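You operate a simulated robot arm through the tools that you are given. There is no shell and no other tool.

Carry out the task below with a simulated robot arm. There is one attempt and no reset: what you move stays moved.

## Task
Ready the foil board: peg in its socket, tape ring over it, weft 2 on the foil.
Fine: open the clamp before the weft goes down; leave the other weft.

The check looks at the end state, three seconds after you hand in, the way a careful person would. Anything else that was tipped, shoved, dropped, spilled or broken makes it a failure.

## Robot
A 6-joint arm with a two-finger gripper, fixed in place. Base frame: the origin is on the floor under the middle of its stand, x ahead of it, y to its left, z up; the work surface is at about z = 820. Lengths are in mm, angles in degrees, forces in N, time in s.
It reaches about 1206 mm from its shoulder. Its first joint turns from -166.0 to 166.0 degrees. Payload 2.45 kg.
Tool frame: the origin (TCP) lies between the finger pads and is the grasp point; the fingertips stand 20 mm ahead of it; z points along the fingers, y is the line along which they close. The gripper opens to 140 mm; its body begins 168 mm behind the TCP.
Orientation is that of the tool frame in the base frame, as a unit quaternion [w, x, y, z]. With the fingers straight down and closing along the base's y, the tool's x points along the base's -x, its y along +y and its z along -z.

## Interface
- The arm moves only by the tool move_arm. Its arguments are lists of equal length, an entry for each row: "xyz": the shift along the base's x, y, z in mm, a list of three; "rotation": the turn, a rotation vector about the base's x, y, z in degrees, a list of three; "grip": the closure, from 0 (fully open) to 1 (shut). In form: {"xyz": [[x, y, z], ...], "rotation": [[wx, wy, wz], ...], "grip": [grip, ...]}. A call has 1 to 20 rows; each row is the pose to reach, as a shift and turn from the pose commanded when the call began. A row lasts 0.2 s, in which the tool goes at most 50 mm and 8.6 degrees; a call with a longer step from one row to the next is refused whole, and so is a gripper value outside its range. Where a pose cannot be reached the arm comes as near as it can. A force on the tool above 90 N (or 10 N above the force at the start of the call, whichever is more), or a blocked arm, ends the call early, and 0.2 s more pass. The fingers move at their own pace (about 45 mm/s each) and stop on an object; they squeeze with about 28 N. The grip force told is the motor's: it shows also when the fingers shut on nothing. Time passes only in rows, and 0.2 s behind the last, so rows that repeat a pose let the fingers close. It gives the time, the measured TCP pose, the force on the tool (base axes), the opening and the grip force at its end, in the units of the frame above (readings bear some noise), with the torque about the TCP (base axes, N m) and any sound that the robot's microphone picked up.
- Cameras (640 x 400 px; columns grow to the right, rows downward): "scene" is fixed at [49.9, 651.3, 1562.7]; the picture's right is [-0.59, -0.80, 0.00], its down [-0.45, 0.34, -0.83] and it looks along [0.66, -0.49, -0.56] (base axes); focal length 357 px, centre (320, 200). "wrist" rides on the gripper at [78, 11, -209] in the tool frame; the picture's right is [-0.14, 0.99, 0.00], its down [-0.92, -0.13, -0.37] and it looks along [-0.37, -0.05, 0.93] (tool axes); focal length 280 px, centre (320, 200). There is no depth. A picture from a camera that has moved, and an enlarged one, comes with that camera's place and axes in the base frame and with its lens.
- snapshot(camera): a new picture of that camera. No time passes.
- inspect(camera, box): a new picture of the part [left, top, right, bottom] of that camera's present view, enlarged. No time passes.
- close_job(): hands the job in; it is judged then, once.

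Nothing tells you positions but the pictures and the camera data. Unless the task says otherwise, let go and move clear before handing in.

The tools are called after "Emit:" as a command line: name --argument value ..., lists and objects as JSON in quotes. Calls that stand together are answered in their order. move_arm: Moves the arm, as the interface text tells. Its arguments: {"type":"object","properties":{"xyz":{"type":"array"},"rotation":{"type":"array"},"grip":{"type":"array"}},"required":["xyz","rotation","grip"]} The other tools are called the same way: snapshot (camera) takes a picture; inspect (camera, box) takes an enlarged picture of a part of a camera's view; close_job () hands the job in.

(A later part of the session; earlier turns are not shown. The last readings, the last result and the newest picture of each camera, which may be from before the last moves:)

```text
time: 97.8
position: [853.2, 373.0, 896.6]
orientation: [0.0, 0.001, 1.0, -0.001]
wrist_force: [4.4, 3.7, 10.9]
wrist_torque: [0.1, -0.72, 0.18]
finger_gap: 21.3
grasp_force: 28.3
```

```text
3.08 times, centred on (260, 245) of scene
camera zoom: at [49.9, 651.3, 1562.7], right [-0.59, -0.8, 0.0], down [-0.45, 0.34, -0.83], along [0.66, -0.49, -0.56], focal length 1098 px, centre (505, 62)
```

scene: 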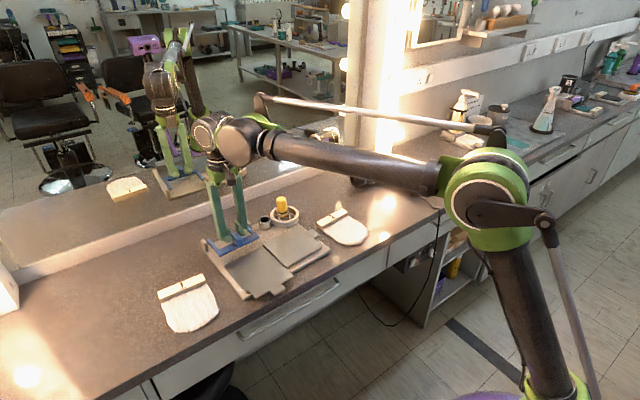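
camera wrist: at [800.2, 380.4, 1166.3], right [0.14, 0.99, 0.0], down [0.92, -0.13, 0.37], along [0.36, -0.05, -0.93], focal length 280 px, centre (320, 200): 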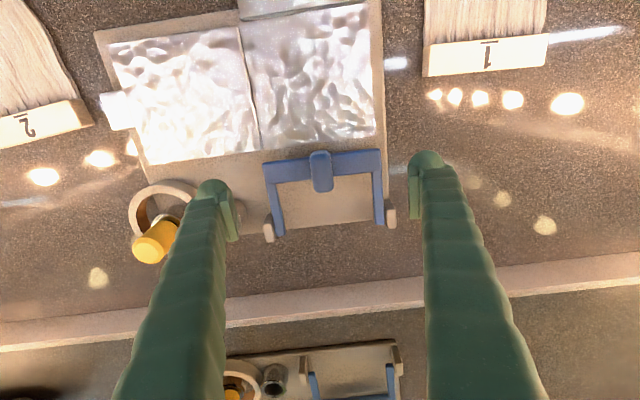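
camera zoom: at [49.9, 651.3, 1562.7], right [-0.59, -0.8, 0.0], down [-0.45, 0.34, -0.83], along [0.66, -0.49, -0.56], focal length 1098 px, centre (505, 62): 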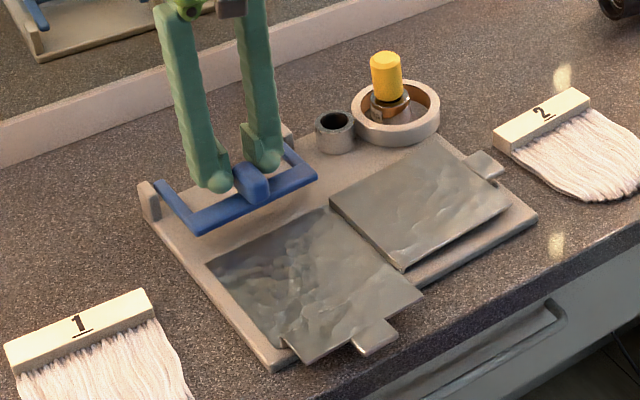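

The board is set down about 35 mm forward, with everything still standing on it. Releasing the tab and rising, then I'll re-approach with the tool tilted well back so it can rotate with the clamp.

Emit:
move_arm --xyz '[[0, 0, 0.8], [0, 0, 0.8], [0, 0, 0.8], [0, 0, 10], [0, 0, 35], [-10, 0, 65], [-20, 0, 80], [-20, 0, 80]]' --rotation '[[0, 0, 0], [0, 0, 0], [0, 0, 0], [0, 0, 0], [0, 0, 0], [0, 0, 0], [0, 0, 0], [0, 0, 0]]' --grip '[0.9, 0.75, 0.68, 0.68, 0.68, 0.4, 0, 0]'

Emit:
snapshot --camera "wrist"

Emit:
inspect --camera "wrist" --box '[230, 80, 410, 230]'

```text
time: 99.6
position: [833.3, 369.3, 976.0]
orientation: [-0.001, 0.002, 1.0, -0.001]
wrist_force: [1.9, -0.4, 0.9]
wrist_torque: [0.01, 0.01, -0.01]
finger_gap: 113.8
grasp_force: 0.1
```

```text
taken
camera wrist: at [754.5, 380.6, 1186.5], right [0.14, 0.99, 0.0], down [0.92, -0.13, 0.37], along [0.36, -0.05, -0.93], focal length 280 px, centre (320, 200)
```

wrist: 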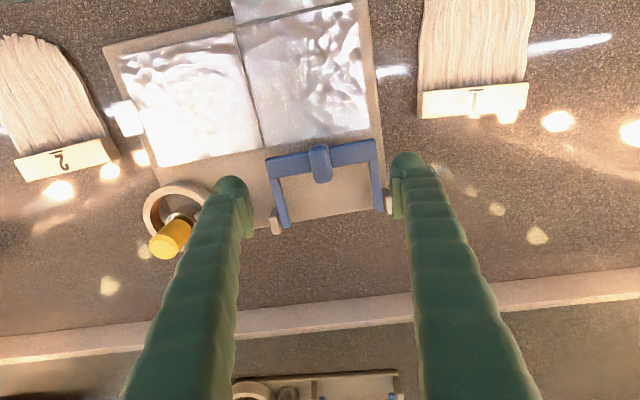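

```text
2.67 times, centred on (320, 155) of wrist
camera zoom: at [754.5, 380.6, 1186.5], right [0.14, 0.99, 0.0], down [0.92, -0.13, 0.37], along [0.36, -0.05, -0.93], focal length 748 px, centre (320, 320)
```

zoom: 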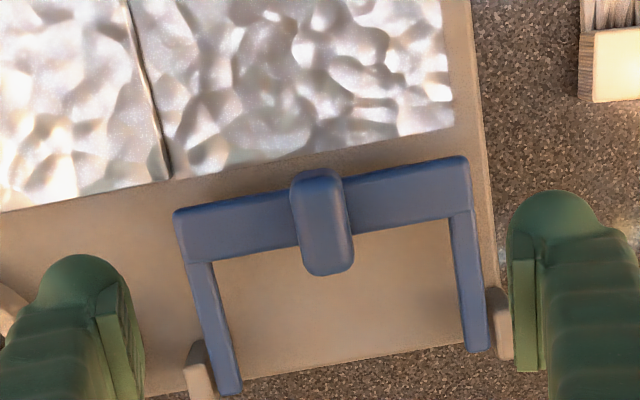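

The board turned about 4° when set down; hinge axis is now near x≈906, slightly yawed. I'll match that yaw and tilt the tool back by 72° for a straight-in grip of the tab.

Emit:
move_arm --xyz '[[-6, 0, 0], [-12, 0, 0], [-18, 0, 0], [-24, 0, 0], [-30, 0, 0], [-36, 0, -5], [-42, 0, -10], [-48, 0, -15], [-54, 0, -20], [-54, 0, -20], [-54, 0, -20]]' --rotation '[[0.3, -7.5, 2.1], [0.6, -15.5, 2.1], [0.9, -23.5, 2.1], [1.2, -31.5, 2.1], [1.5, -39.5, 2.1], [1.8, -47.5, 2.1], [2.1, -55.5, 2.1], [2.4, -63.5, 2], [2.66, -71.5, 1.7], [2.66, -71.9, 1.6], [2.66, -71.9, 1.6]]' --grip '[0.2, 0.4, 0.55, 0.64, 0.64, 0.64, 0.64, 0.64, 0.64, 0.64, 0.64]'

Emit:
snapshot --camera "wrist"

Emit:
snapshot --camera "scene"

```text
time: 102.0
position: [779.7, 370.7, 957.2]
orientation: [0.587, -0.013, 0.809, 0.022]
wrist_force: [-0.4, 0.4, 1.2]
wrist_torque: [0.0, -0.02, 0.01]
finger_gap: 50.9
grasp_force: 0.1
```

```text
taken
camera wrist: at [556.0, 371.8, 949.4], right [0.0, 0.99, 0.15], down [-0.06, -0.15, 0.99], along [1.0, -0.01, 0.06], focal length 280 px, centre (320, 200)
```

wrist: 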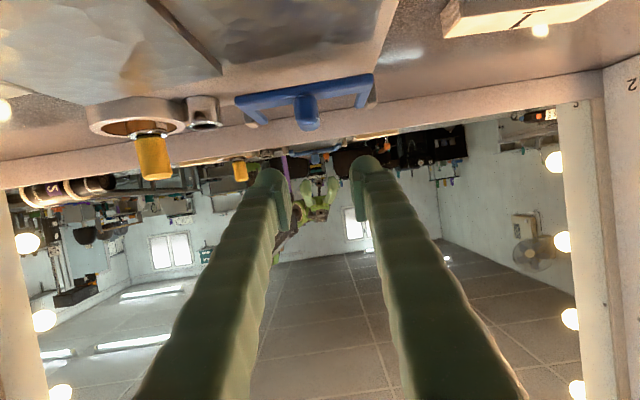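

```text
taken
```

scene: 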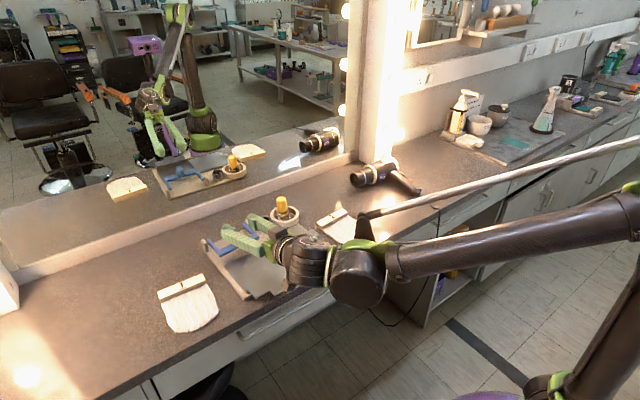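

Emit:
move_arm --xyz '[[0, 0, -15], [0, -0.5, -32], [0, -1, -45], [0, -1, -52], [0, -1, -52]]' --rotation '[[0, 0, 0], [0, 0, 0], [0, 0, 0], [0, 0, 0], [0, 0, 0]]' --grip '[0.64, 0.64, 0.64, 0.64, 0.64]'

Emit:
snapshot --camera "wrist"

Emit:
inspect --camera "wrist" --box '[230, 90, 410, 230]'

Emit:
inspect --camera "scene" --box '[190, 200, 310, 300]'

```text
time: 103.2
position: [780.8, 370.7, 904.2]
orientation: [0.587, -0.012, 0.809, 0.021]
wrist_force: [-0.3, 0.4, 0.5]
wrist_torque: [0.02, -0.03, 0.03]
finger_gap: 50.5
grasp_force: 0.0
```

```text
taken
camera wrist: at [556.7, 371.5, 896.1], right [0.0, 0.99, 0.15], down [-0.06, -0.15, 0.99], along [1.0, -0.01, 0.06], focal length 280 px, centre (320, 200)
```

wrist: 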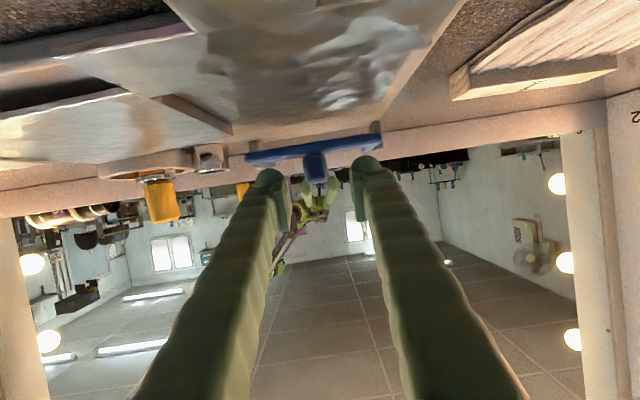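

```text
2.86 times, centred on (320, 160) of wrist
camera zoom: at [556.7, 371.5, 896.1], right [0.0, 0.99, 0.15], down [-0.06, -0.15, 0.99], along [1.0, -0.01, 0.06], focal length 801 px, centre (320, 314)
```

zoom: 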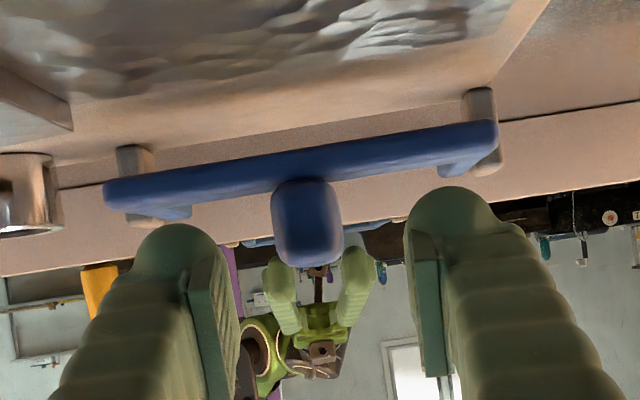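

```text
4.00 times, centred on (250, 250) of scene
camera zoom: at [49.9, 651.3, 1562.7], right [-0.59, -0.8, 0.0], down [-0.45, 0.34, -0.83], along [0.66, -0.49, -0.56], focal length 1428 px, centre (600, 0)
```

zoom: 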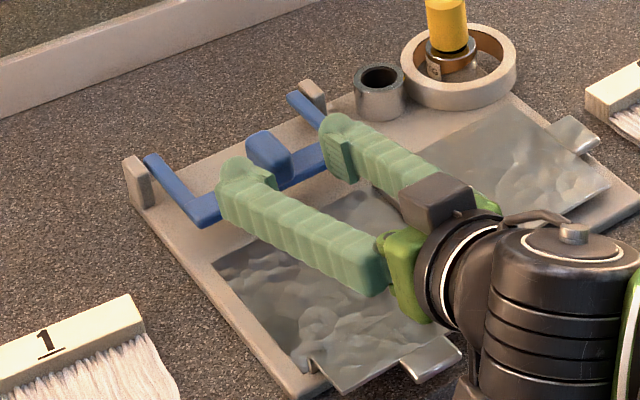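

I now have a clear head-on view of the tab between the fingers. Advancing level until the tips are over the crossbar, then I'll compare heights directly.

Emit:
move_arm --xyz '[[10, -0.5, 0], [20, -0.8, 0], [30, -1, 0], [30, -1, 0]]' --rotation '[[0, 0, 0], [0, 0, 0], [0, 0, 0], [0, 0, 0]]' --grip '[0.64, 0.64, 0.64, 0.64]'

Emit:
inspect --camera "wrist" --box '[230, 90, 410, 230]'

Emit:
inspect --camera "scene" --box '[195, 205, 265, 265]'

```text
time: 104.2
position: [810.1, 368.9, 903.3]
orientation: [0.587, -0.013, 0.809, 0.021]
wrist_force: [0.2, 0.0, 0.1]
wrist_torque: [0.0, 0.03, 0.01]
finger_gap: 50.6
grasp_force: 0.0
```

```text
2.86 times, centred on (320, 160) of wrist
camera zoom: at [587.0, 369.5, 896.2], right [0.0, 0.99, 0.15], down [-0.06, -0.15, 0.99], along [1.0, -0.01, 0.06], focal length 801 px, centre (320, 314)
```

zoom: 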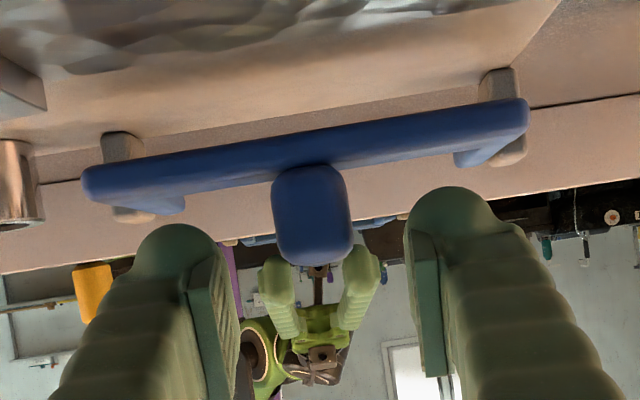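

```text
6.67 times, centred on (230, 235) of scene
camera zoom: at [49.9, 651.3, 1562.7], right [-0.59, -0.8, 0.0], down [-0.45, 0.34, -0.83], along [0.66, -0.49, -0.56], focal length 2379 px, centre (920, -33)
```

zoom: 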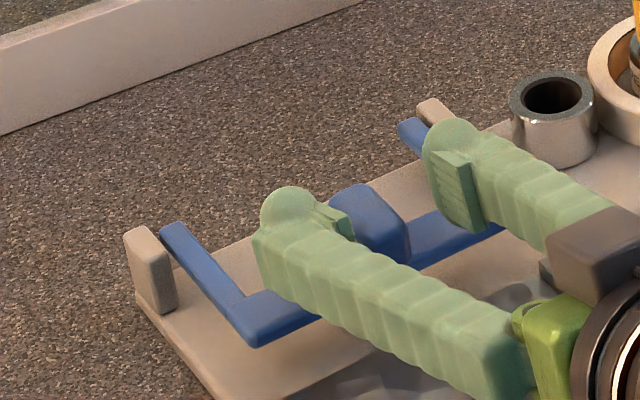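

Emit:
move_arm --xyz '[[8, -1, -1], [16, -2, -4], [22, -2.8, -7], [26, -2.8, -10], [26, -2.8, -10]]' --rotation '[[0, 0, 0], [0, 0, 0], [0, 0, 0], [0, 0, 0], [0, 0, 0]]' --grip '[0.64, 0.64, 0.68, 0.7, 0.7]'

Emit:
inspect --camera "wrist" --box '[230, 90, 410, 230]'

Emit:
inspect --camera "scene" --box '[195, 205, 265, 265]'

```text
time: 105.4
position: [835.6, 366.8, 894.1]
orientation: [0.588, -0.012, 0.809, 0.021]
wrist_force: [-0.2, 0.0, -0.4]
wrist_torque: [0.01, 0.01, -0.01]
finger_gap: 42.2
grasp_force: 0.2
```

```text
2.86 times, centred on (320, 160) of wrist
camera zoom: at [613.8, 366.3, 886.9], right [0.0, 0.99, 0.15], down [-0.06, -0.15, 0.99], along [1.0, -0.01, 0.06], focal length 801 px, centre (320, 314)
```

zoom: 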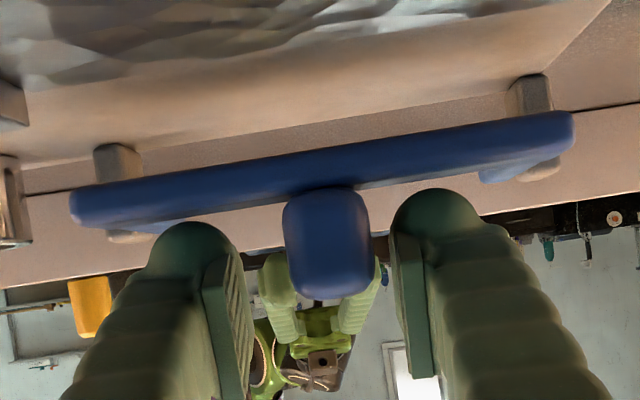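

```text
6.67 times, centred on (230, 235) of scene
camera zoom: at [49.9, 651.3, 1562.7], right [-0.59, -0.8, 0.0], down [-0.45, 0.34, -0.83], along [0.66, -0.49, -0.56], focal length 2379 px, centre (920, -33)
```

zoom: 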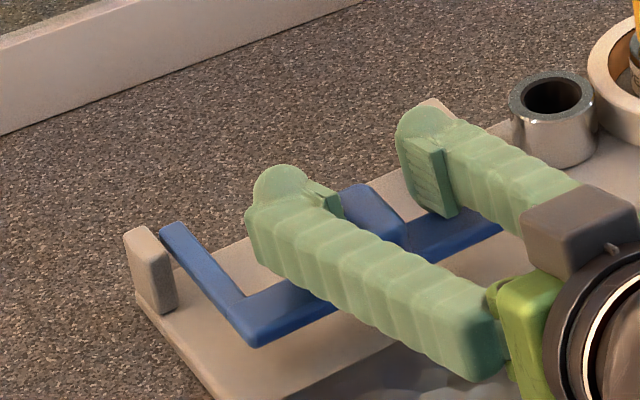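

Emit:
move_arm --xyz '[[0, 1.5, 0], [0, 2.2, 0], [0, 2.2, 0], [0, 2.2, 0], [0, 2.2, 0]]' --rotation '[[0, 0, 0], [0, 0, 0], [0, 0, 0], [0, 0, 0], [0, 0, 0]]' --grip '[0.7, 0.78, 0.85, 0.9, 0.9]'

Emit:
inspect --camera "wrist" --box '[230, 90, 410, 230]'

Emit:
inspect --camera "scene" --box '[190, 190, 310, 290]'

```text
time: 106.6
position: [836.1, 369.7, 896.0]
orientation: [0.587, -0.012, 0.809, 0.021]
wrist_force: [0.8, 6.5, 2.5]
wrist_torque: [-0.1, -0.12, 0.11]
finger_gap: 21.2
grasp_force: 28.1
```

```text
2.86 times, centred on (320, 160) of wrist
camera zoom: at [613.0, 369.7, 887.8], right [0.0, 0.99, 0.15], down [-0.06, -0.15, 0.99], along [1.0, -0.01, 0.06], focal length 801 px, centre (320, 314)
```

zoom: 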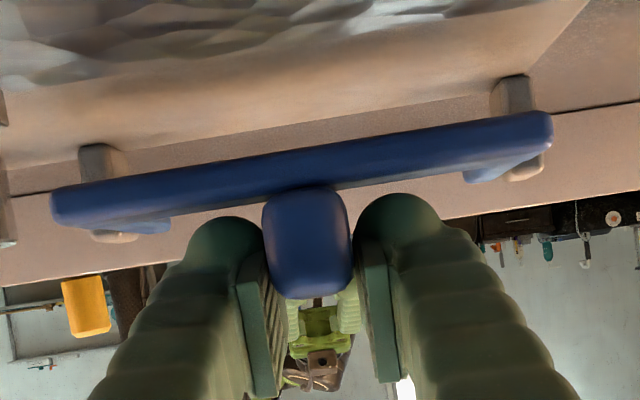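

```text
4.00 times, centred on (250, 240) of scene
camera zoom: at [49.9, 651.3, 1562.7], right [-0.59, -0.8, 0.0], down [-0.45, 0.34, -0.83], along [0.66, -0.49, -0.56], focal length 1428 px, centre (600, 40)
```

zoom: 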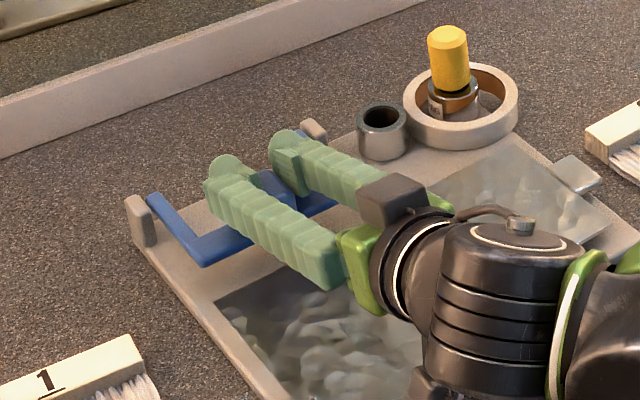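

Tab gripped with the tool tilted back. Now rotating the tool with the clamp about its hinge, first 24°.

Emit:
move_arm --xyz '[[1.8, 0.1, 3.7], [3.8, 0.1, 7.1], [6, 0.2, 10.6], [8.4, 0.3, 13.8], [10.9, 0.4, 17], [13.6, 0.5, 20], [16.5, 0.6, 22.9], [19.5, 0.7, 25.6], [19.5, 0.7, 25.6]]' --rotation '[[-0.1, 3, 0], [-0.2, 6, 0], [-0.3, 9, 0], [-0.4, 12, 0], [-0.6, 15, 0], [-0.7, 18, 0], [-0.8, 21, 0], [-0.9, 24, 0], [-0.9, 24, 0]]' --grip '[0.9, 0.9, 0.9, 0.9, 0.9, 0.9, 0.9, 0.9, 0.9]'

Emit:
inspect --camera "wrist" --box '[230, 90, 410, 230]'

Emit:
inspect --camera "scene" --box '[190, 190, 310, 290]'

```text
time: 108.6
position: [854.8, 370.3, 920.8]
orientation: [0.406, -0.012, 0.914, 0.017]
wrist_force: [6.0, 3.4, 1.1]
wrist_torque: [-0.11, -0.37, 0.17]
finger_gap: 21.3
grasp_force: 27.6
```

```text
2.86 times, centred on (320, 160) of wrist
camera zoom: at [647.7, 371.0, 1004.5], right [0.06, 0.99, 0.12], down [0.35, -0.14, 0.93], along [0.94, -0.01, -0.35], focal length 801 px, centre (320, 314)
```

zoom: 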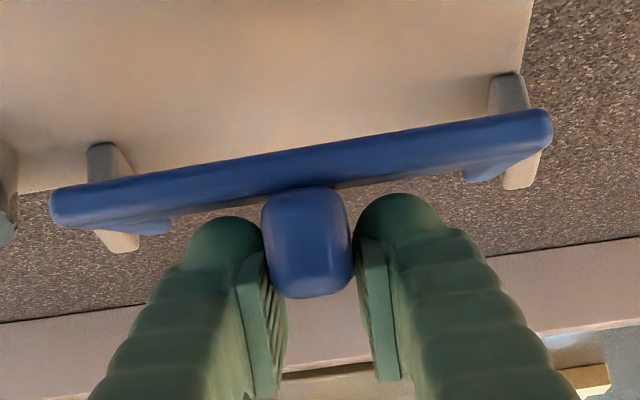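

```text
4.00 times, centred on (250, 240) of scene
camera zoom: at [49.9, 651.3, 1562.7], right [-0.59, -0.8, 0.0], down [-0.45, 0.34, -0.83], along [0.66, -0.49, -0.56], focal length 1428 px, centre (600, 40)
```

zoom: 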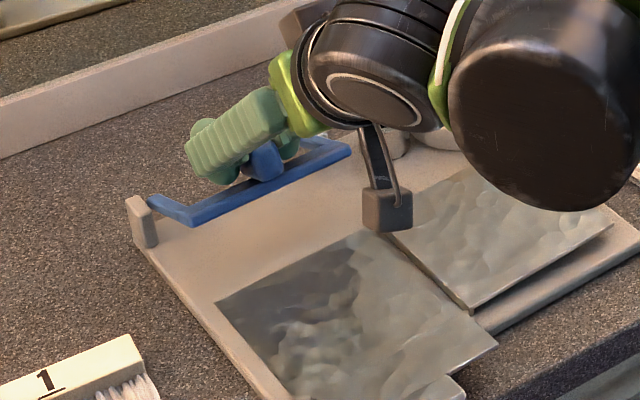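

The clamp is swinging open while the board stays put. Continuing to about 56°.

Emit:
move_arm --xyz '[[4.7, 0.2, 3.4], [9.5, 0.3, 6.5], [14.3, 0.5, 9.2], [19.2, 0.7, 11.7], [24.2, 0.9, 13.8], [29.4, 1, 15.5], [34.6, 1.2, 16.9], [40, 1.4, 17.9], [40, 1.4, 17.9]]' --rotation '[[-0.15, 4, 0], [-0.3, 8, 0], [-0.45, 12, 0], [-0.6, 16, 0], [-0.75, 20, 0], [-0.9, 24, 0], [-1, 28, 0], [-1.2, 32, 0], [-1.2, 32, 0]]' --grip '[0.9, 0.9, 0.9, 0.9, 0.9, 0.9, 0.9, 0.9, 0.9]'

Emit:
inspect --camera "wrist" --box '[220, 80, 420, 240]'

Emit:
inspect --camera "scene" --box '[190, 160, 330, 300]'

```text
time: 110.6
position: [895.9, 371.7, 938.3]
orientation: [0.137, -0.011, 0.991, 0.01]
wrist_force: [2.0, 0.5, -0.3]
wrist_torque: [-0.04, -0.08, 0.22]
finger_gap: 20.9
grasp_force: 27.9
```

```text
2.50 times, centred on (320, 160) of wrist
camera zoom: at [763.9, 374.7, 1119.3], right [0.11, 0.99, 0.05], down [0.79, -0.12, 0.6], along [0.61, -0.02, -0.8], focal length 701 px, centre (320, 300)
```

zoom: 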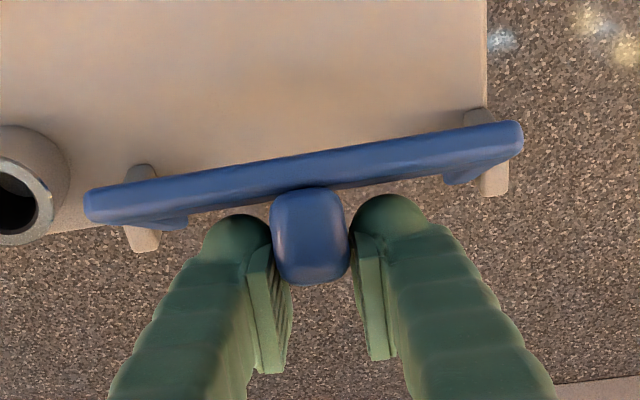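

```text
2.86 times, centred on (260, 230) of scene
camera zoom: at [49.9, 651.3, 1562.7], right [-0.59, -0.8, 0.0], down [-0.45, 0.34, -0.83], along [0.66, -0.49, -0.56], focal length 1020 px, centre (491, 114)
```

zoom: 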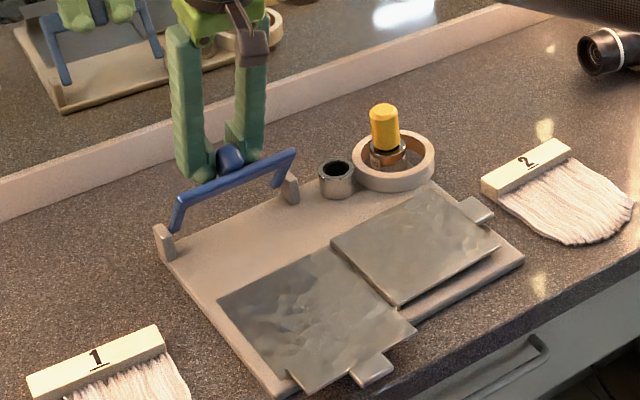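

Working well: 56° open. Continuing to 80°, watching the distance to the mirror.

Emit:
move_arm --xyz '[[5.5, 0.2, 0.6], [11, 0.4, 0.9], [16.5, 0.6, 0.8], [21.9, 0.8, 0.3], [27.3, 1, -0.6], [32.6, 1.2, -1.8], [32.6, 1.2, -1.8]]' --rotation '[[-0.15, 4, 0], [-0.3, 8, 0], [-0.45, 12, 0], [-0.6, 16, 0], [-0.75, 20, 0], [-0.9, 24, 0], [-0.9, 24, 0]]' --grip '[0.9, 0.9, 0.9, 0.9, 0.9, 0.9, 0.9]'

Emit:
snapshot --camera "wrist"

Emit:
snapshot --camera "scene"

Emit:
inspect --camera "scene" --box '[150, 80, 310, 260]'

```text
time: 112.2
position: [928.4, 371.1, 937.0]
orientation: [-0.072, -0.009, 0.997, 0.004]
wrist_force: [-0.6, -0.9, 0.0]
wrist_torque: [0.01, -0.16, 0.15]
finger_gap: 20.8
grasp_force: 28.4
```

```text
taken
camera wrist: at [881.3, 379.0, 1156.0], right [0.12, 0.99, -0.01], down [0.97, -0.11, 0.23], along [0.23, -0.04, -0.97], focal length 280 px, centre (320, 200)
```

wrist: 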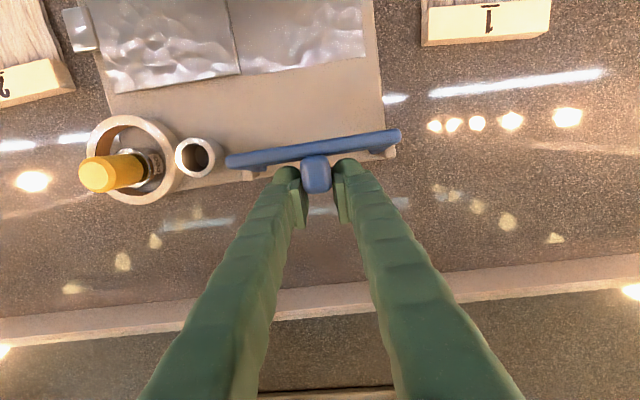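

```text
taken
```

scene: 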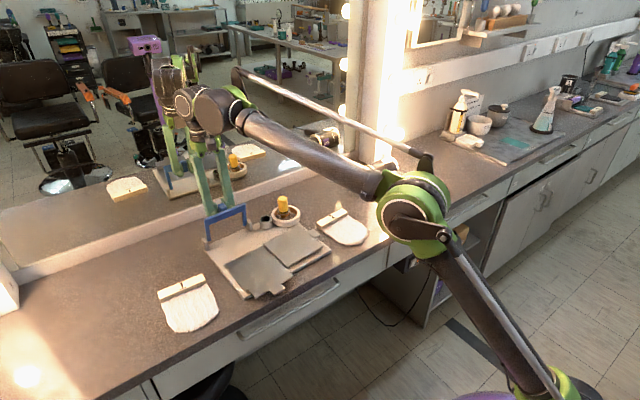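

```text
2.22 times, centred on (230, 170) of scene
camera zoom: at [49.9, 651.3, 1562.7], right [-0.59, -0.8, 0.0], down [-0.45, 0.34, -0.83], along [0.66, -0.49, -0.56], focal length 793 px, centre (520, 267)
```

zoom: 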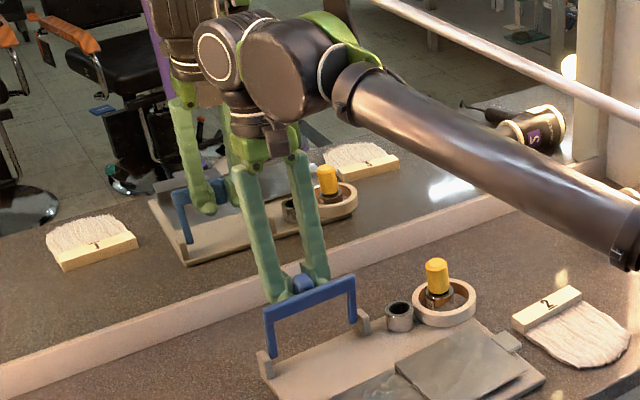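

Emit:
inspect --camera "scene" --box '[145, 40, 255, 160]'

Emit:
inspect --camera "scene" --box '[195, 190, 265, 260]'

```text
3.33 times, centred on (200, 100) of scene
camera zoom: at [49.9, 651.3, 1562.7], right [-0.59, -0.8, 0.0], down [-0.45, 0.34, -0.83], along [0.66, -0.49, -0.56], focal length 1190 px, centre (720, 533)
```

zoom: 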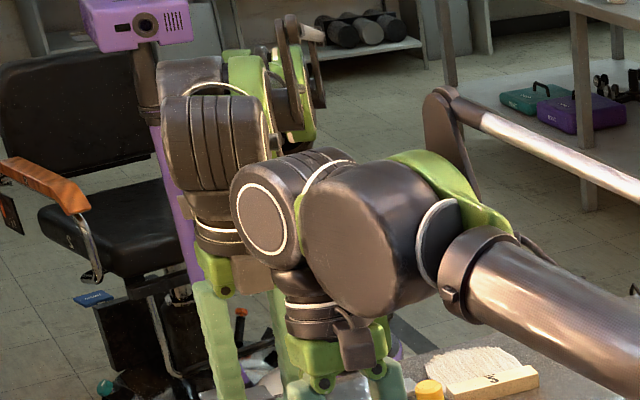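

```text
5.71 times, centred on (230, 225) of scene
camera zoom: at [49.9, 651.3, 1562.7], right [-0.59, -0.8, 0.0], down [-0.45, 0.34, -0.83], along [0.66, -0.49, -0.56], focal length 2039 px, centre (834, 57)
```

zoom: 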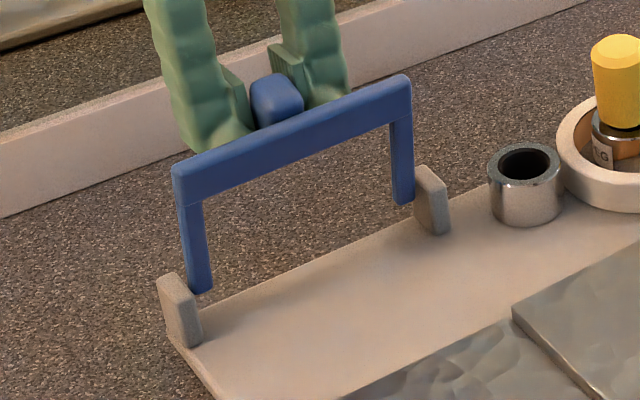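

The clamp stands nearly upright (about 82°), close to balance. To keep the wrist clear of the mirror for the last few degrees, I'll draw clamp and board gently 25 mm forward, then rotate a little more.

Emit:
move_arm --xyz '[[-3, 0, 0], [-7, 0, 0], [-11, 0, 0], [-15, 0, 0], [-19, 0, 0], [-23, 0, 0], [-26, 0, 0], [-26, 0, 0]]' --rotation '[[0, 0, 0], [0, 0, 0], [0, 0, 0], [0, 0, 0], [0, 0, 0], [0, 0, 0], [0, 0, 0], [0, 0, 0]]' --grip '[0.9, 0.9, 0.9, 0.9, 0.9, 0.9, 0.9, 0.9]'

Emit:
inspect --camera "scene" --box '[190, 160, 330, 310]'

Emit:
snapshot --camera "wrist"

```text
time: 114.0
position: [902.9, 371.2, 936.9]
orientation: [-0.072, -0.009, 0.997, 0.004]
wrist_force: [1.3, 0.9, -0.2]
wrist_torque: [0.01, -0.26, 0.25]
finger_gap: 21.3
grasp_force: 28.2
```

```text
2.67 times, centred on (260, 235) of scene
camera zoom: at [49.9, 651.3, 1562.7], right [-0.59, -0.8, 0.0], down [-0.45, 0.34, -0.83], along [0.66, -0.49, -0.56], focal length 952 px, centre (480, 107)
```

zoom: 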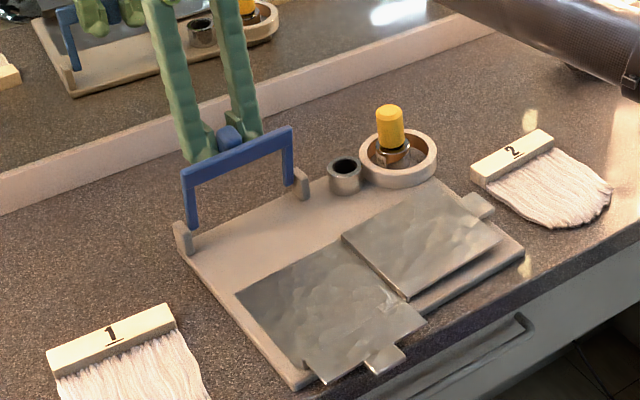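

```text
taken
camera wrist: at [854.6, 380.0, 1156.3], right [0.12, 0.99, -0.01], down [0.97, -0.11, 0.23], along [0.23, -0.04, -0.97], focal length 280 px, centre (320, 200)
```

wrist: 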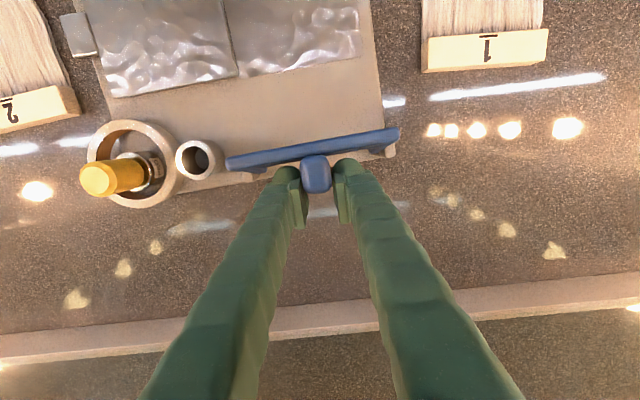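

Emit:
move_arm --xyz '[[1.3, 0, -0.4], [2.6, 0.1, -0.8], [3.9, 0.1, -1.2], [5.8, 0.2, -1.9], [7.7, 0.3, -2.6], [9.5, 0.3, -3.3], [9.5, 0.3, -3.3]]' --rotation '[[0, 1, 0], [0, 2, 0], [-0.1, 3, 0], [-0.2, 4.5, 0], [-0.2, 6, 0], [-0.3, 7.5, 0], [-0.3, 7.5, 0]]' --grip '[0.9, 0.9, 0.9, 0.9, 0.9, 0.9, 0.9]'

Emit:
inspect --camera "scene" --box '[190, 190, 270, 260]'

Emit:
inspect --camera "scene" --box '[145, 40, 255, 160]'

```text
time: 115.6
position: [912.2, 372.1, 934.5]
orientation: [-0.137, -0.009, 0.991, 0.003]
wrist_force: [-0.1, -0.5, -0.4]
wrist_torque: [0.06, -0.61, 0.23]
finger_gap: 20.8
grasp_force: 28.0
```

```text
5.71 times, centred on (230, 225) of scene
camera zoom: at [49.9, 651.3, 1562.7], right [-0.59, -0.8, 0.0], down [-0.45, 0.34, -0.83], along [0.66, -0.49, -0.56], focal length 2039 px, centre (834, 57)
```

zoom: 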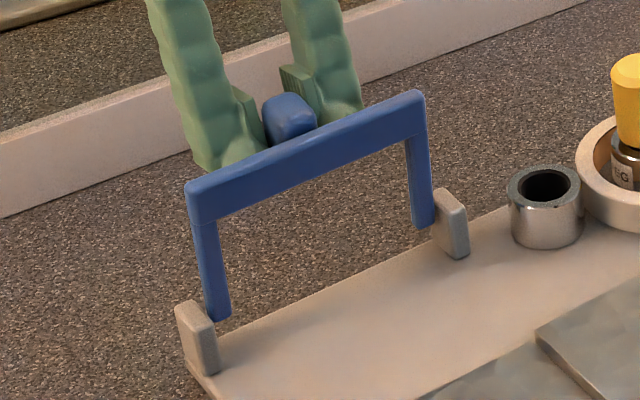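

```text
3.33 times, centred on (200, 100) of scene
camera zoom: at [49.9, 651.3, 1562.7], right [-0.59, -0.8, 0.0], down [-0.45, 0.34, -0.83], along [0.66, -0.49, -0.56], focal length 1190 px, centre (720, 533)
```

zoom: 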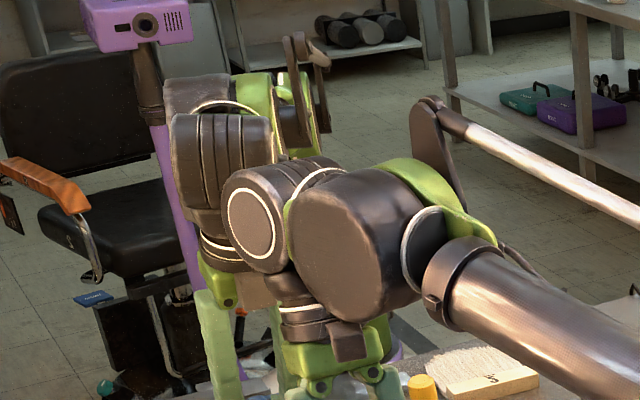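

The torque is rising (−0.6 N·m), so the clamp seems to have reached its open stop. I'll back off a couple of degrees to relax it and let go gently to see whether it stays.

Emit:
move_arm --xyz '[[-1, 0, 0.4], [-2, 0, 0.8], [-2, 0, 0.8], [-2, 0, 0.8], [-2, 0, 0.8]]' --rotation '[[0, -1, 0], [0, -2, 0], [0, -2, 0], [0, -2, 0], [0, -2, 0]]' --grip '[0.9, 0.9, 0.9, 0.9, 0.9]'

Emit:
inspect --camera "scene" --box '[190, 190, 330, 310]'

```text
time: 116.8
position: [909.8, 372.8, 934.4]
orientation: [-0.119, -0.009, 0.993, 0.002]
wrist_force: [-1.7, -2.7, -0.4]
wrist_torque: [0.01, 0.23, 0.23]
finger_gap: 21.0
grasp_force: 27.8
```

```text
3.33 times, centred on (260, 250) of scene
camera zoom: at [49.9, 651.3, 1562.7], right [-0.59, -0.8, 0.0], down [-0.45, 0.34, -0.83], along [0.66, -0.49, -0.56], focal length 1190 px, centre (520, 33)
```

zoom: 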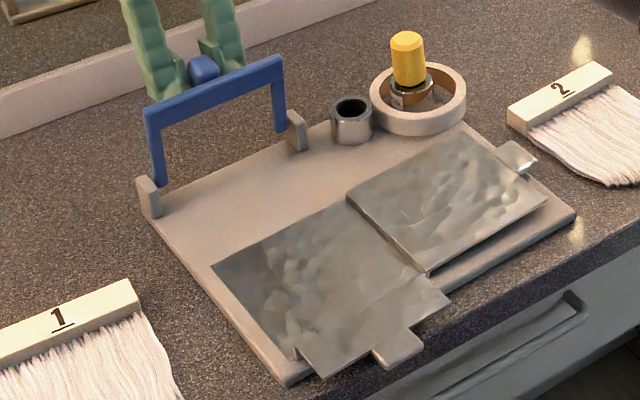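

Emit:
move_arm --xyz '[[0, 0, 0], [0, 0, 0], [0, 0, 0]]' --rotation '[[0, 0, 0], [0, 0, 0], [0, 0, 0]]' --grip '[0.82, 0.72, 0.64]'

Emit:
inspect --camera "scene" --box '[190, 190, 330, 310]'

Emit:
inspect --camera "scene" --box '[190, 190, 270, 260]'

```text
time: 117.6
position: [912.0, 371.8, 934.8]
orientation: [-0.119, -0.009, 0.993, 0.002]
wrist_force: [0.0, 0.3, 0.8]
wrist_torque: [-0.01, 0.0, 0.04]
finger_gap: 50.5
grasp_force: 0.0
```

```text
3.33 times, centred on (260, 250) of scene
camera zoom: at [49.9, 651.3, 1562.7], right [-0.59, -0.8, 0.0], down [-0.45, 0.34, -0.83], along [0.66, -0.49, -0.56], focal length 1190 px, centre (520, 33)
```

zoom: 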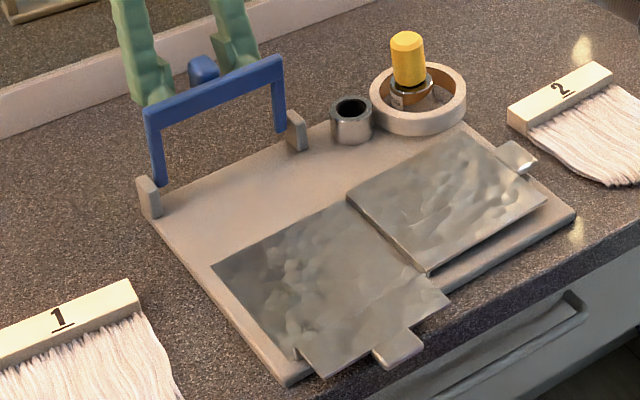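

```text
5.71 times, centred on (230, 225) of scene
camera zoom: at [49.9, 651.3, 1562.7], right [-0.59, -0.8, 0.0], down [-0.45, 0.34, -0.83], along [0.66, -0.49, -0.56], focal length 2039 px, centre (834, 57)
```

zoom: 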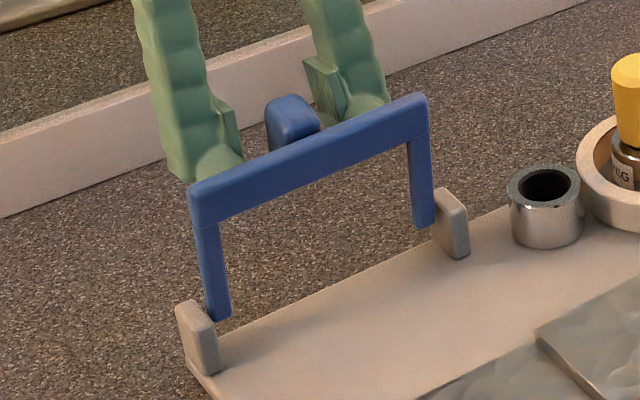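

The clamp stays up by itself. Retreating straight up, then levelling the tool.

Emit:
move_arm --xyz '[[1, 0, 10], [1, 0, 30], [1, 0, 60], [0, 0, 90], [-15, 0, 110], [-40, 0, 120], [-70, 0, 120], [-100, 0, 120], [-100, 0, 120]]' --rotation '[[0, 0, 0], [0, 0, 0], [0, 0, 0], [0, 0, 0], [0, -5, 0], [0, -10, -0.5], [0, -13.7, -1.1], [0, -13.7, -1.1], [0, -13.7, -1.1]]' --grip '[0.6, 0.6, 0.6, 0.5, 0.3, 0.1, 0, 0, 0]'

Emit:
snapshot --camera "wrist"

Emit:
snapshot --camera "scene"

Emit:
inspect --camera "scene" --box '[180, 180, 360, 320]'

```text
time: 119.6
position: [809.7, 372.7, 1055.5]
orientation: [0.001, 0.0, 1.0, 0.002]
wrist_force: [-0.7, -0.7, 0.3]
wrist_torque: [0.02, 0.02, -0.01]
finger_gap: 140.1
grasp_force: 0.1
out of reach, approached as far as the arm can: row 4
```

```text
taken
camera wrist: at [731.5, 382.4, 1266.9], right [0.14, 0.99, 0.01], down [0.92, -0.13, 0.37], along [0.37, -0.05, -0.93], focal length 280 px, centre (320, 200)
```

wrist: 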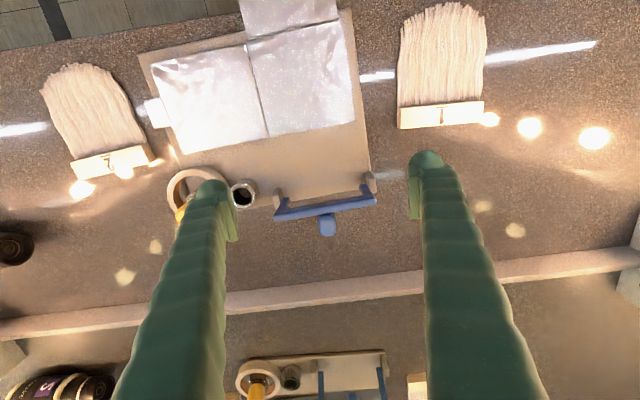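

```text
taken
```

scene: 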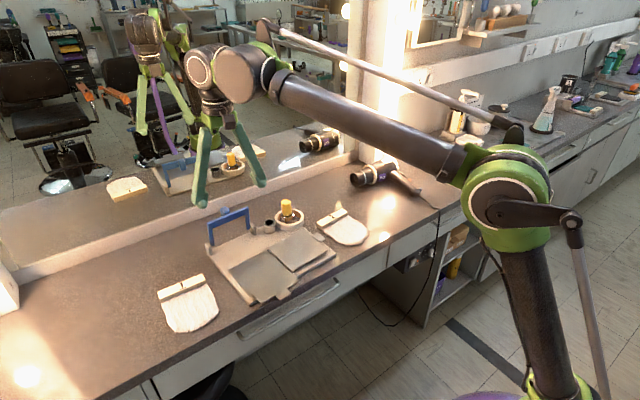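

```text
2.86 times, centred on (270, 250) of scene
camera zoom: at [49.9, 651.3, 1562.7], right [-0.59, -0.8, 0.0], down [-0.45, 0.34, -0.83], along [0.66, -0.49, -0.56], focal length 1020 px, centre (463, 57)
```

zoom: 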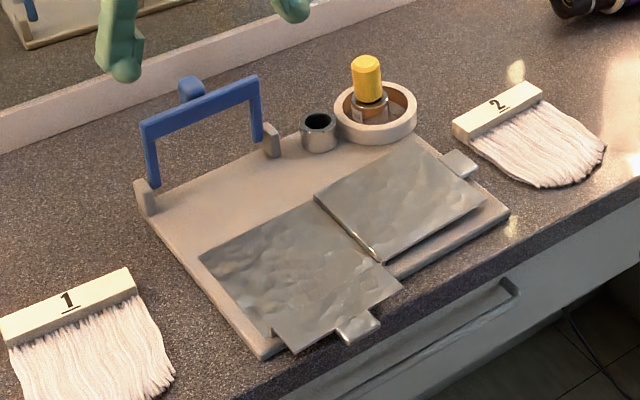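

Clamp is open. Now I'll measure the board's present pose to bring it back home before laying the weft.

Emit:
inspect --camera "wrist" --box '[130, 0, 390, 220]'

Emit:
inspect --camera "wrist" --box '[160, 140, 400, 250]'

```text
1.82 times, centred on (260, 110) of wrist
camera zoom: at [731.5, 382.4, 1266.9], right [0.14, 0.99, 0.01], down [0.92, -0.13, 0.37], along [0.37, -0.05, -0.93], focal length 510 px, centre (429, 364)
```

zoom: 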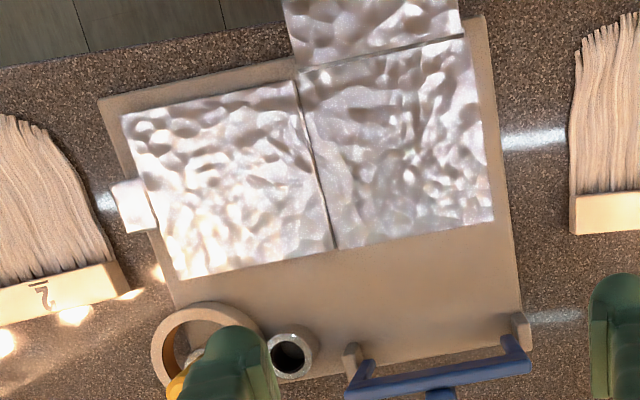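

```text
2.67 times, centred on (280, 195) of wrist
camera zoom: at [731.5, 382.4, 1266.9], right [0.14, 0.99, 0.01], down [0.92, -0.13, 0.37], along [0.37, -0.05, -0.93], focal length 748 px, centre (427, 213)
```

zoom: 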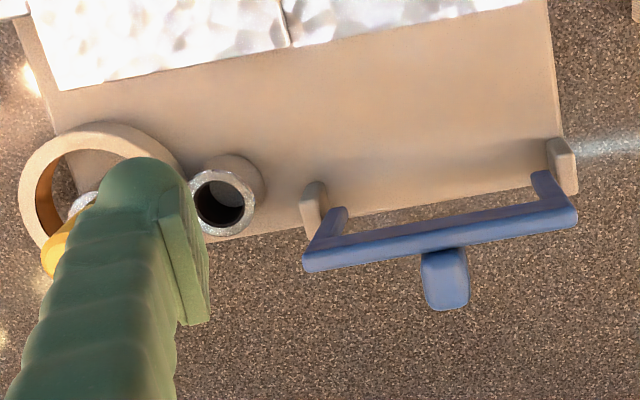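

The board is about 47 mm forward and turned about 2°. The empty cup is part of the board, so I'll grip that cup from above and slide the board back slowly.

Emit:
move_arm --xyz '[[5, -11, -5], [10, -22, -10], [15, -34, -15], [20, -46, -20], [25, -58, -25], [30, -70, -30], [36, -82, -35], [42, -94, -40], [48, -106, -45], [53, -118, -50], [58, -128, -55], [58, -128, -55], [58, -128, -55]]' --rotation '[[0, 0, 8], [0, 0, 16], [0, 0, 24], [0, 0, 32], [0, 0, 40], [0, 0, 48], [0, 0, 56], [0, 0, 64], [0, 0, 72], [0, 0, 80], [0, 0, 88], [0, 0, 91], [0, 0, 91]]' --grip '[0, 0, 0, 0, 0, 0, 0.1, 0.2, 0.3, 0.4, 0.45, 0.45, 0.45]'

Emit:
snapshot --camera "wrist"

Emit:
inspect --camera "wrist" --box '[240, 80, 400, 220]'

```text
time: 122.4
position: [867.0, 245.1, 998.8]
orientation: [0.001, 0.713, -0.701, -0.003]
wrist_force: [-0.2, -0.8, -0.4]
wrist_torque: [-0.03, 0.03, 0.03]
finger_gap: 77.0
grasp_force: 0.1
```

```text
taken
camera wrist: at [859.4, 165.8, 1209.2], right [-0.99, 0.12, 0.01], down [0.11, 0.92, 0.37], along [0.04, 0.37, -0.93], focal length 280 px, centre (320, 200)
```

wrist: 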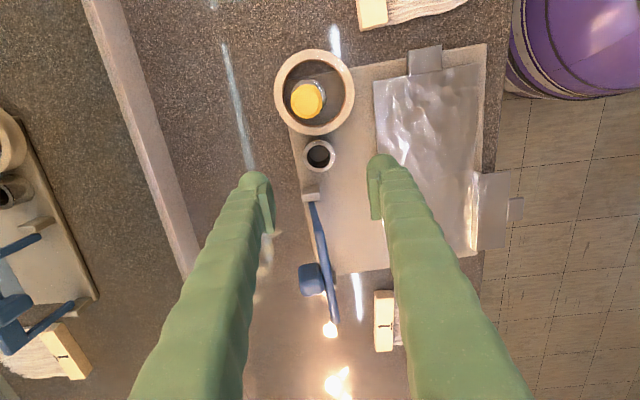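

```text
2.86 times, centred on (320, 150) of wrist
camera zoom: at [859.4, 165.8, 1209.2], right [-0.99, 0.12, 0.01], down [0.11, 0.92, 0.37], along [0.04, 0.37, -0.93], focal length 801 px, centre (320, 343)
```

zoom: 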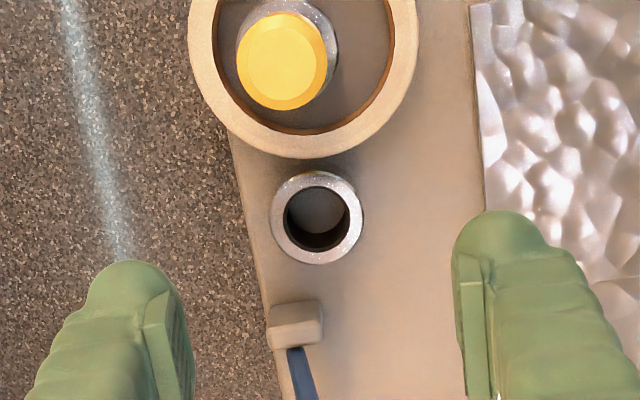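

Aligned over the cup. Descending with a 65 mm gap.

Emit:
move_arm --xyz '[[0, 0, -35], [0, 0, -70], [0, 0, -100], [0, 0, -125], [0, 0, -141], [0, 0, -141]]' --rotation '[[0, 0, 0], [0, 0, 0], [0, 0, 0], [0, 0, 0], [0, 0, 0], [0, 0, 0]]' --grip '[0.53, 0.53, 0.53, 0.53, 0.53, 0.53]'

Emit:
inspect --camera "wrist" --box '[240, 80, 400, 240]'

Emit:
inspect --camera "scene" --box '[230, 180, 320, 260]'

```text
time: 123.8
position: [869.5, 244.7, 858.3]
orientation: [0.002, 0.713, -0.701, -0.003]
wrist_force: [-0.5, -0.5, -0.6]
wrist_torque: [-0.02, 0.02, 0.03]
finger_gap: 66.1
grasp_force: 0.1
```

```text
2.50 times, centred on (320, 160) of wrist
camera zoom: at [860.5, 165.0, 1068.1], right [-0.99, 0.12, 0.01], down [0.11, 0.92, 0.37], along [0.04, 0.37, -0.93], focal length 701 px, centre (320, 300)
```

zoom: 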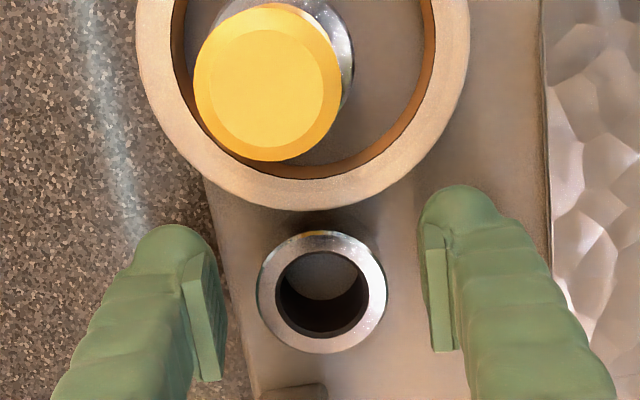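

```text
5.00 times, centred on (275, 220) of scene
camera zoom: at [49.9, 651.3, 1562.7], right [-0.59, -0.8, 0.0], down [-0.45, 0.34, -0.83], along [0.66, -0.49, -0.56], focal length 1784 px, centre (545, 100)
```

zoom: 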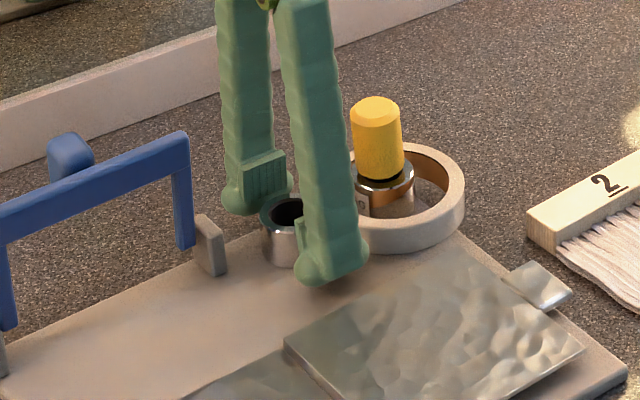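

Emit:
move_arm --xyz '[[0, 0, -1], [0, 0, -1], [0, 0, -1], [0, 0, -1]]' --rotation '[[0, 0, 0], [0, 0, 0], [0, 0, 0], [0, 0, 0]]' --grip '[0.62, 0.7, 0.75, 0.75]'

Emit:
inspect --camera "wrist" --box '[240, 80, 400, 240]'

```text
time: 124.8
position: [868.2, 244.2, 856.8]
orientation: [0.001, 0.714, -0.701, -0.003]
wrist_force: [-1.1, 0.3, 0.1]
wrist_torque: [-0.02, 0.03, -0.03]
finger_gap: 40.6
grasp_force: 28.0
```

```text
2.50 times, centred on (320, 160) of wrist
camera zoom: at [860.1, 165.3, 1067.9], right [-0.99, 0.12, 0.01], down [0.11, 0.92, 0.37], along [0.04, 0.37, -0.93], focal length 701 px, centre (320, 300)
```

zoom: 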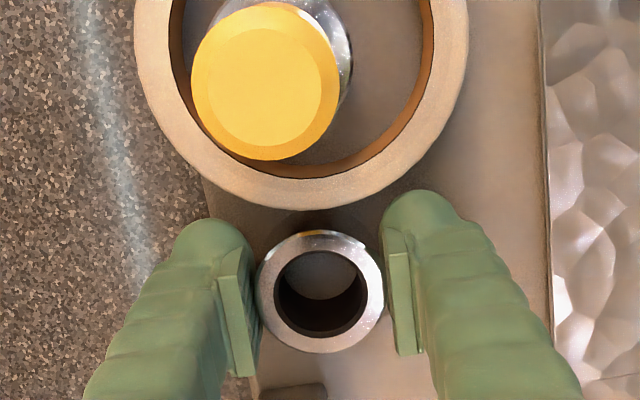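

Holding the cup. Sliding the board back slowly with a slight counter-turn.

Emit:
move_arm --xyz '[[2, 0.2, 0], [5, 0.5, 0], [8, 0.8, 0], [11, 1.1, 0], [14, 1.4, 0], [17, 1.7, 0], [20, 2, 0], [23, 2.3, 0], [25, 2.5, 0], [25, 2.5, 0]]' --rotation '[[0, 0, -0.1], [0, 0, -0.3], [0, 0, -0.5], [0, 0, -0.7], [0, 0, -0.9], [0, 0, -1.1], [0, 0, -1.3], [0, 0, -1.5], [0, 0, -1.6], [0, 0, -1.6]]' --grip '[0.76, 0.76, 0.76, 0.76, 0.76, 0.76, 0.76, 0.76, 0.76, 0.76]'

Emit:
snapshot --camera "wrist"

Emit:
inspect --camera "scene" --box '[180, 180, 340, 310]'

```text
time: 127.0
position: [890.6, 247.5, 857.6]
orientation: [-0.001, -0.703, 0.711, 0.002]
wrist_force: [-11.3, -2.1, 12.3]
wrist_torque: [-0.08, 0.2, -0.06]
finger_gap: 40.6
grasp_force: 28.8
```

```text
taken
camera wrist: at [880.7, 168.7, 1068.5], right [-0.99, 0.15, 0.01], down [0.14, 0.92, 0.37], along [0.05, 0.37, -0.93], focal length 280 px, centre (320, 200)
```

wrist: 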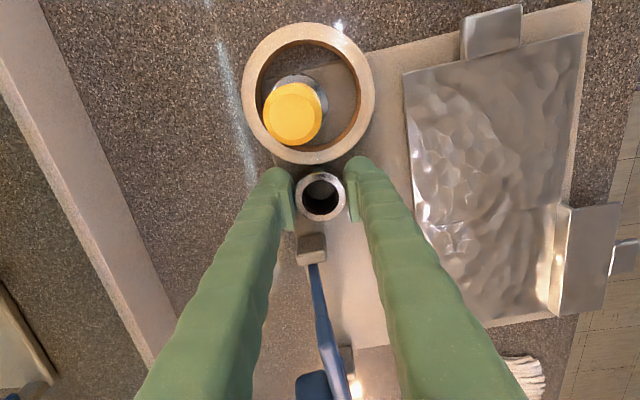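

```text
3.08 times, centred on (260, 245) of scene
camera zoom: at [49.9, 651.3, 1562.7], right [-0.59, -0.8, 0.0], down [-0.45, 0.34, -0.83], along [0.66, -0.49, -0.56], focal length 1098 px, centre (505, 62)
```

zoom: 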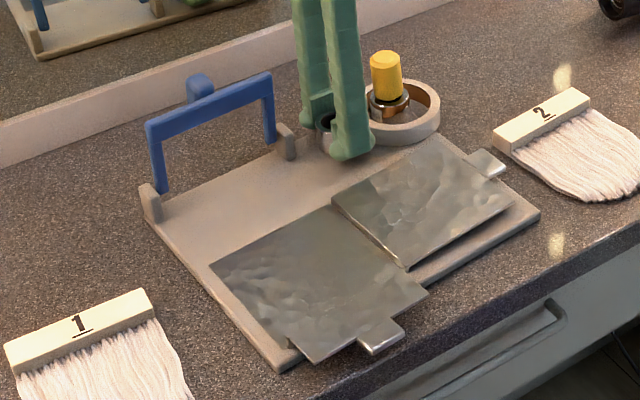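

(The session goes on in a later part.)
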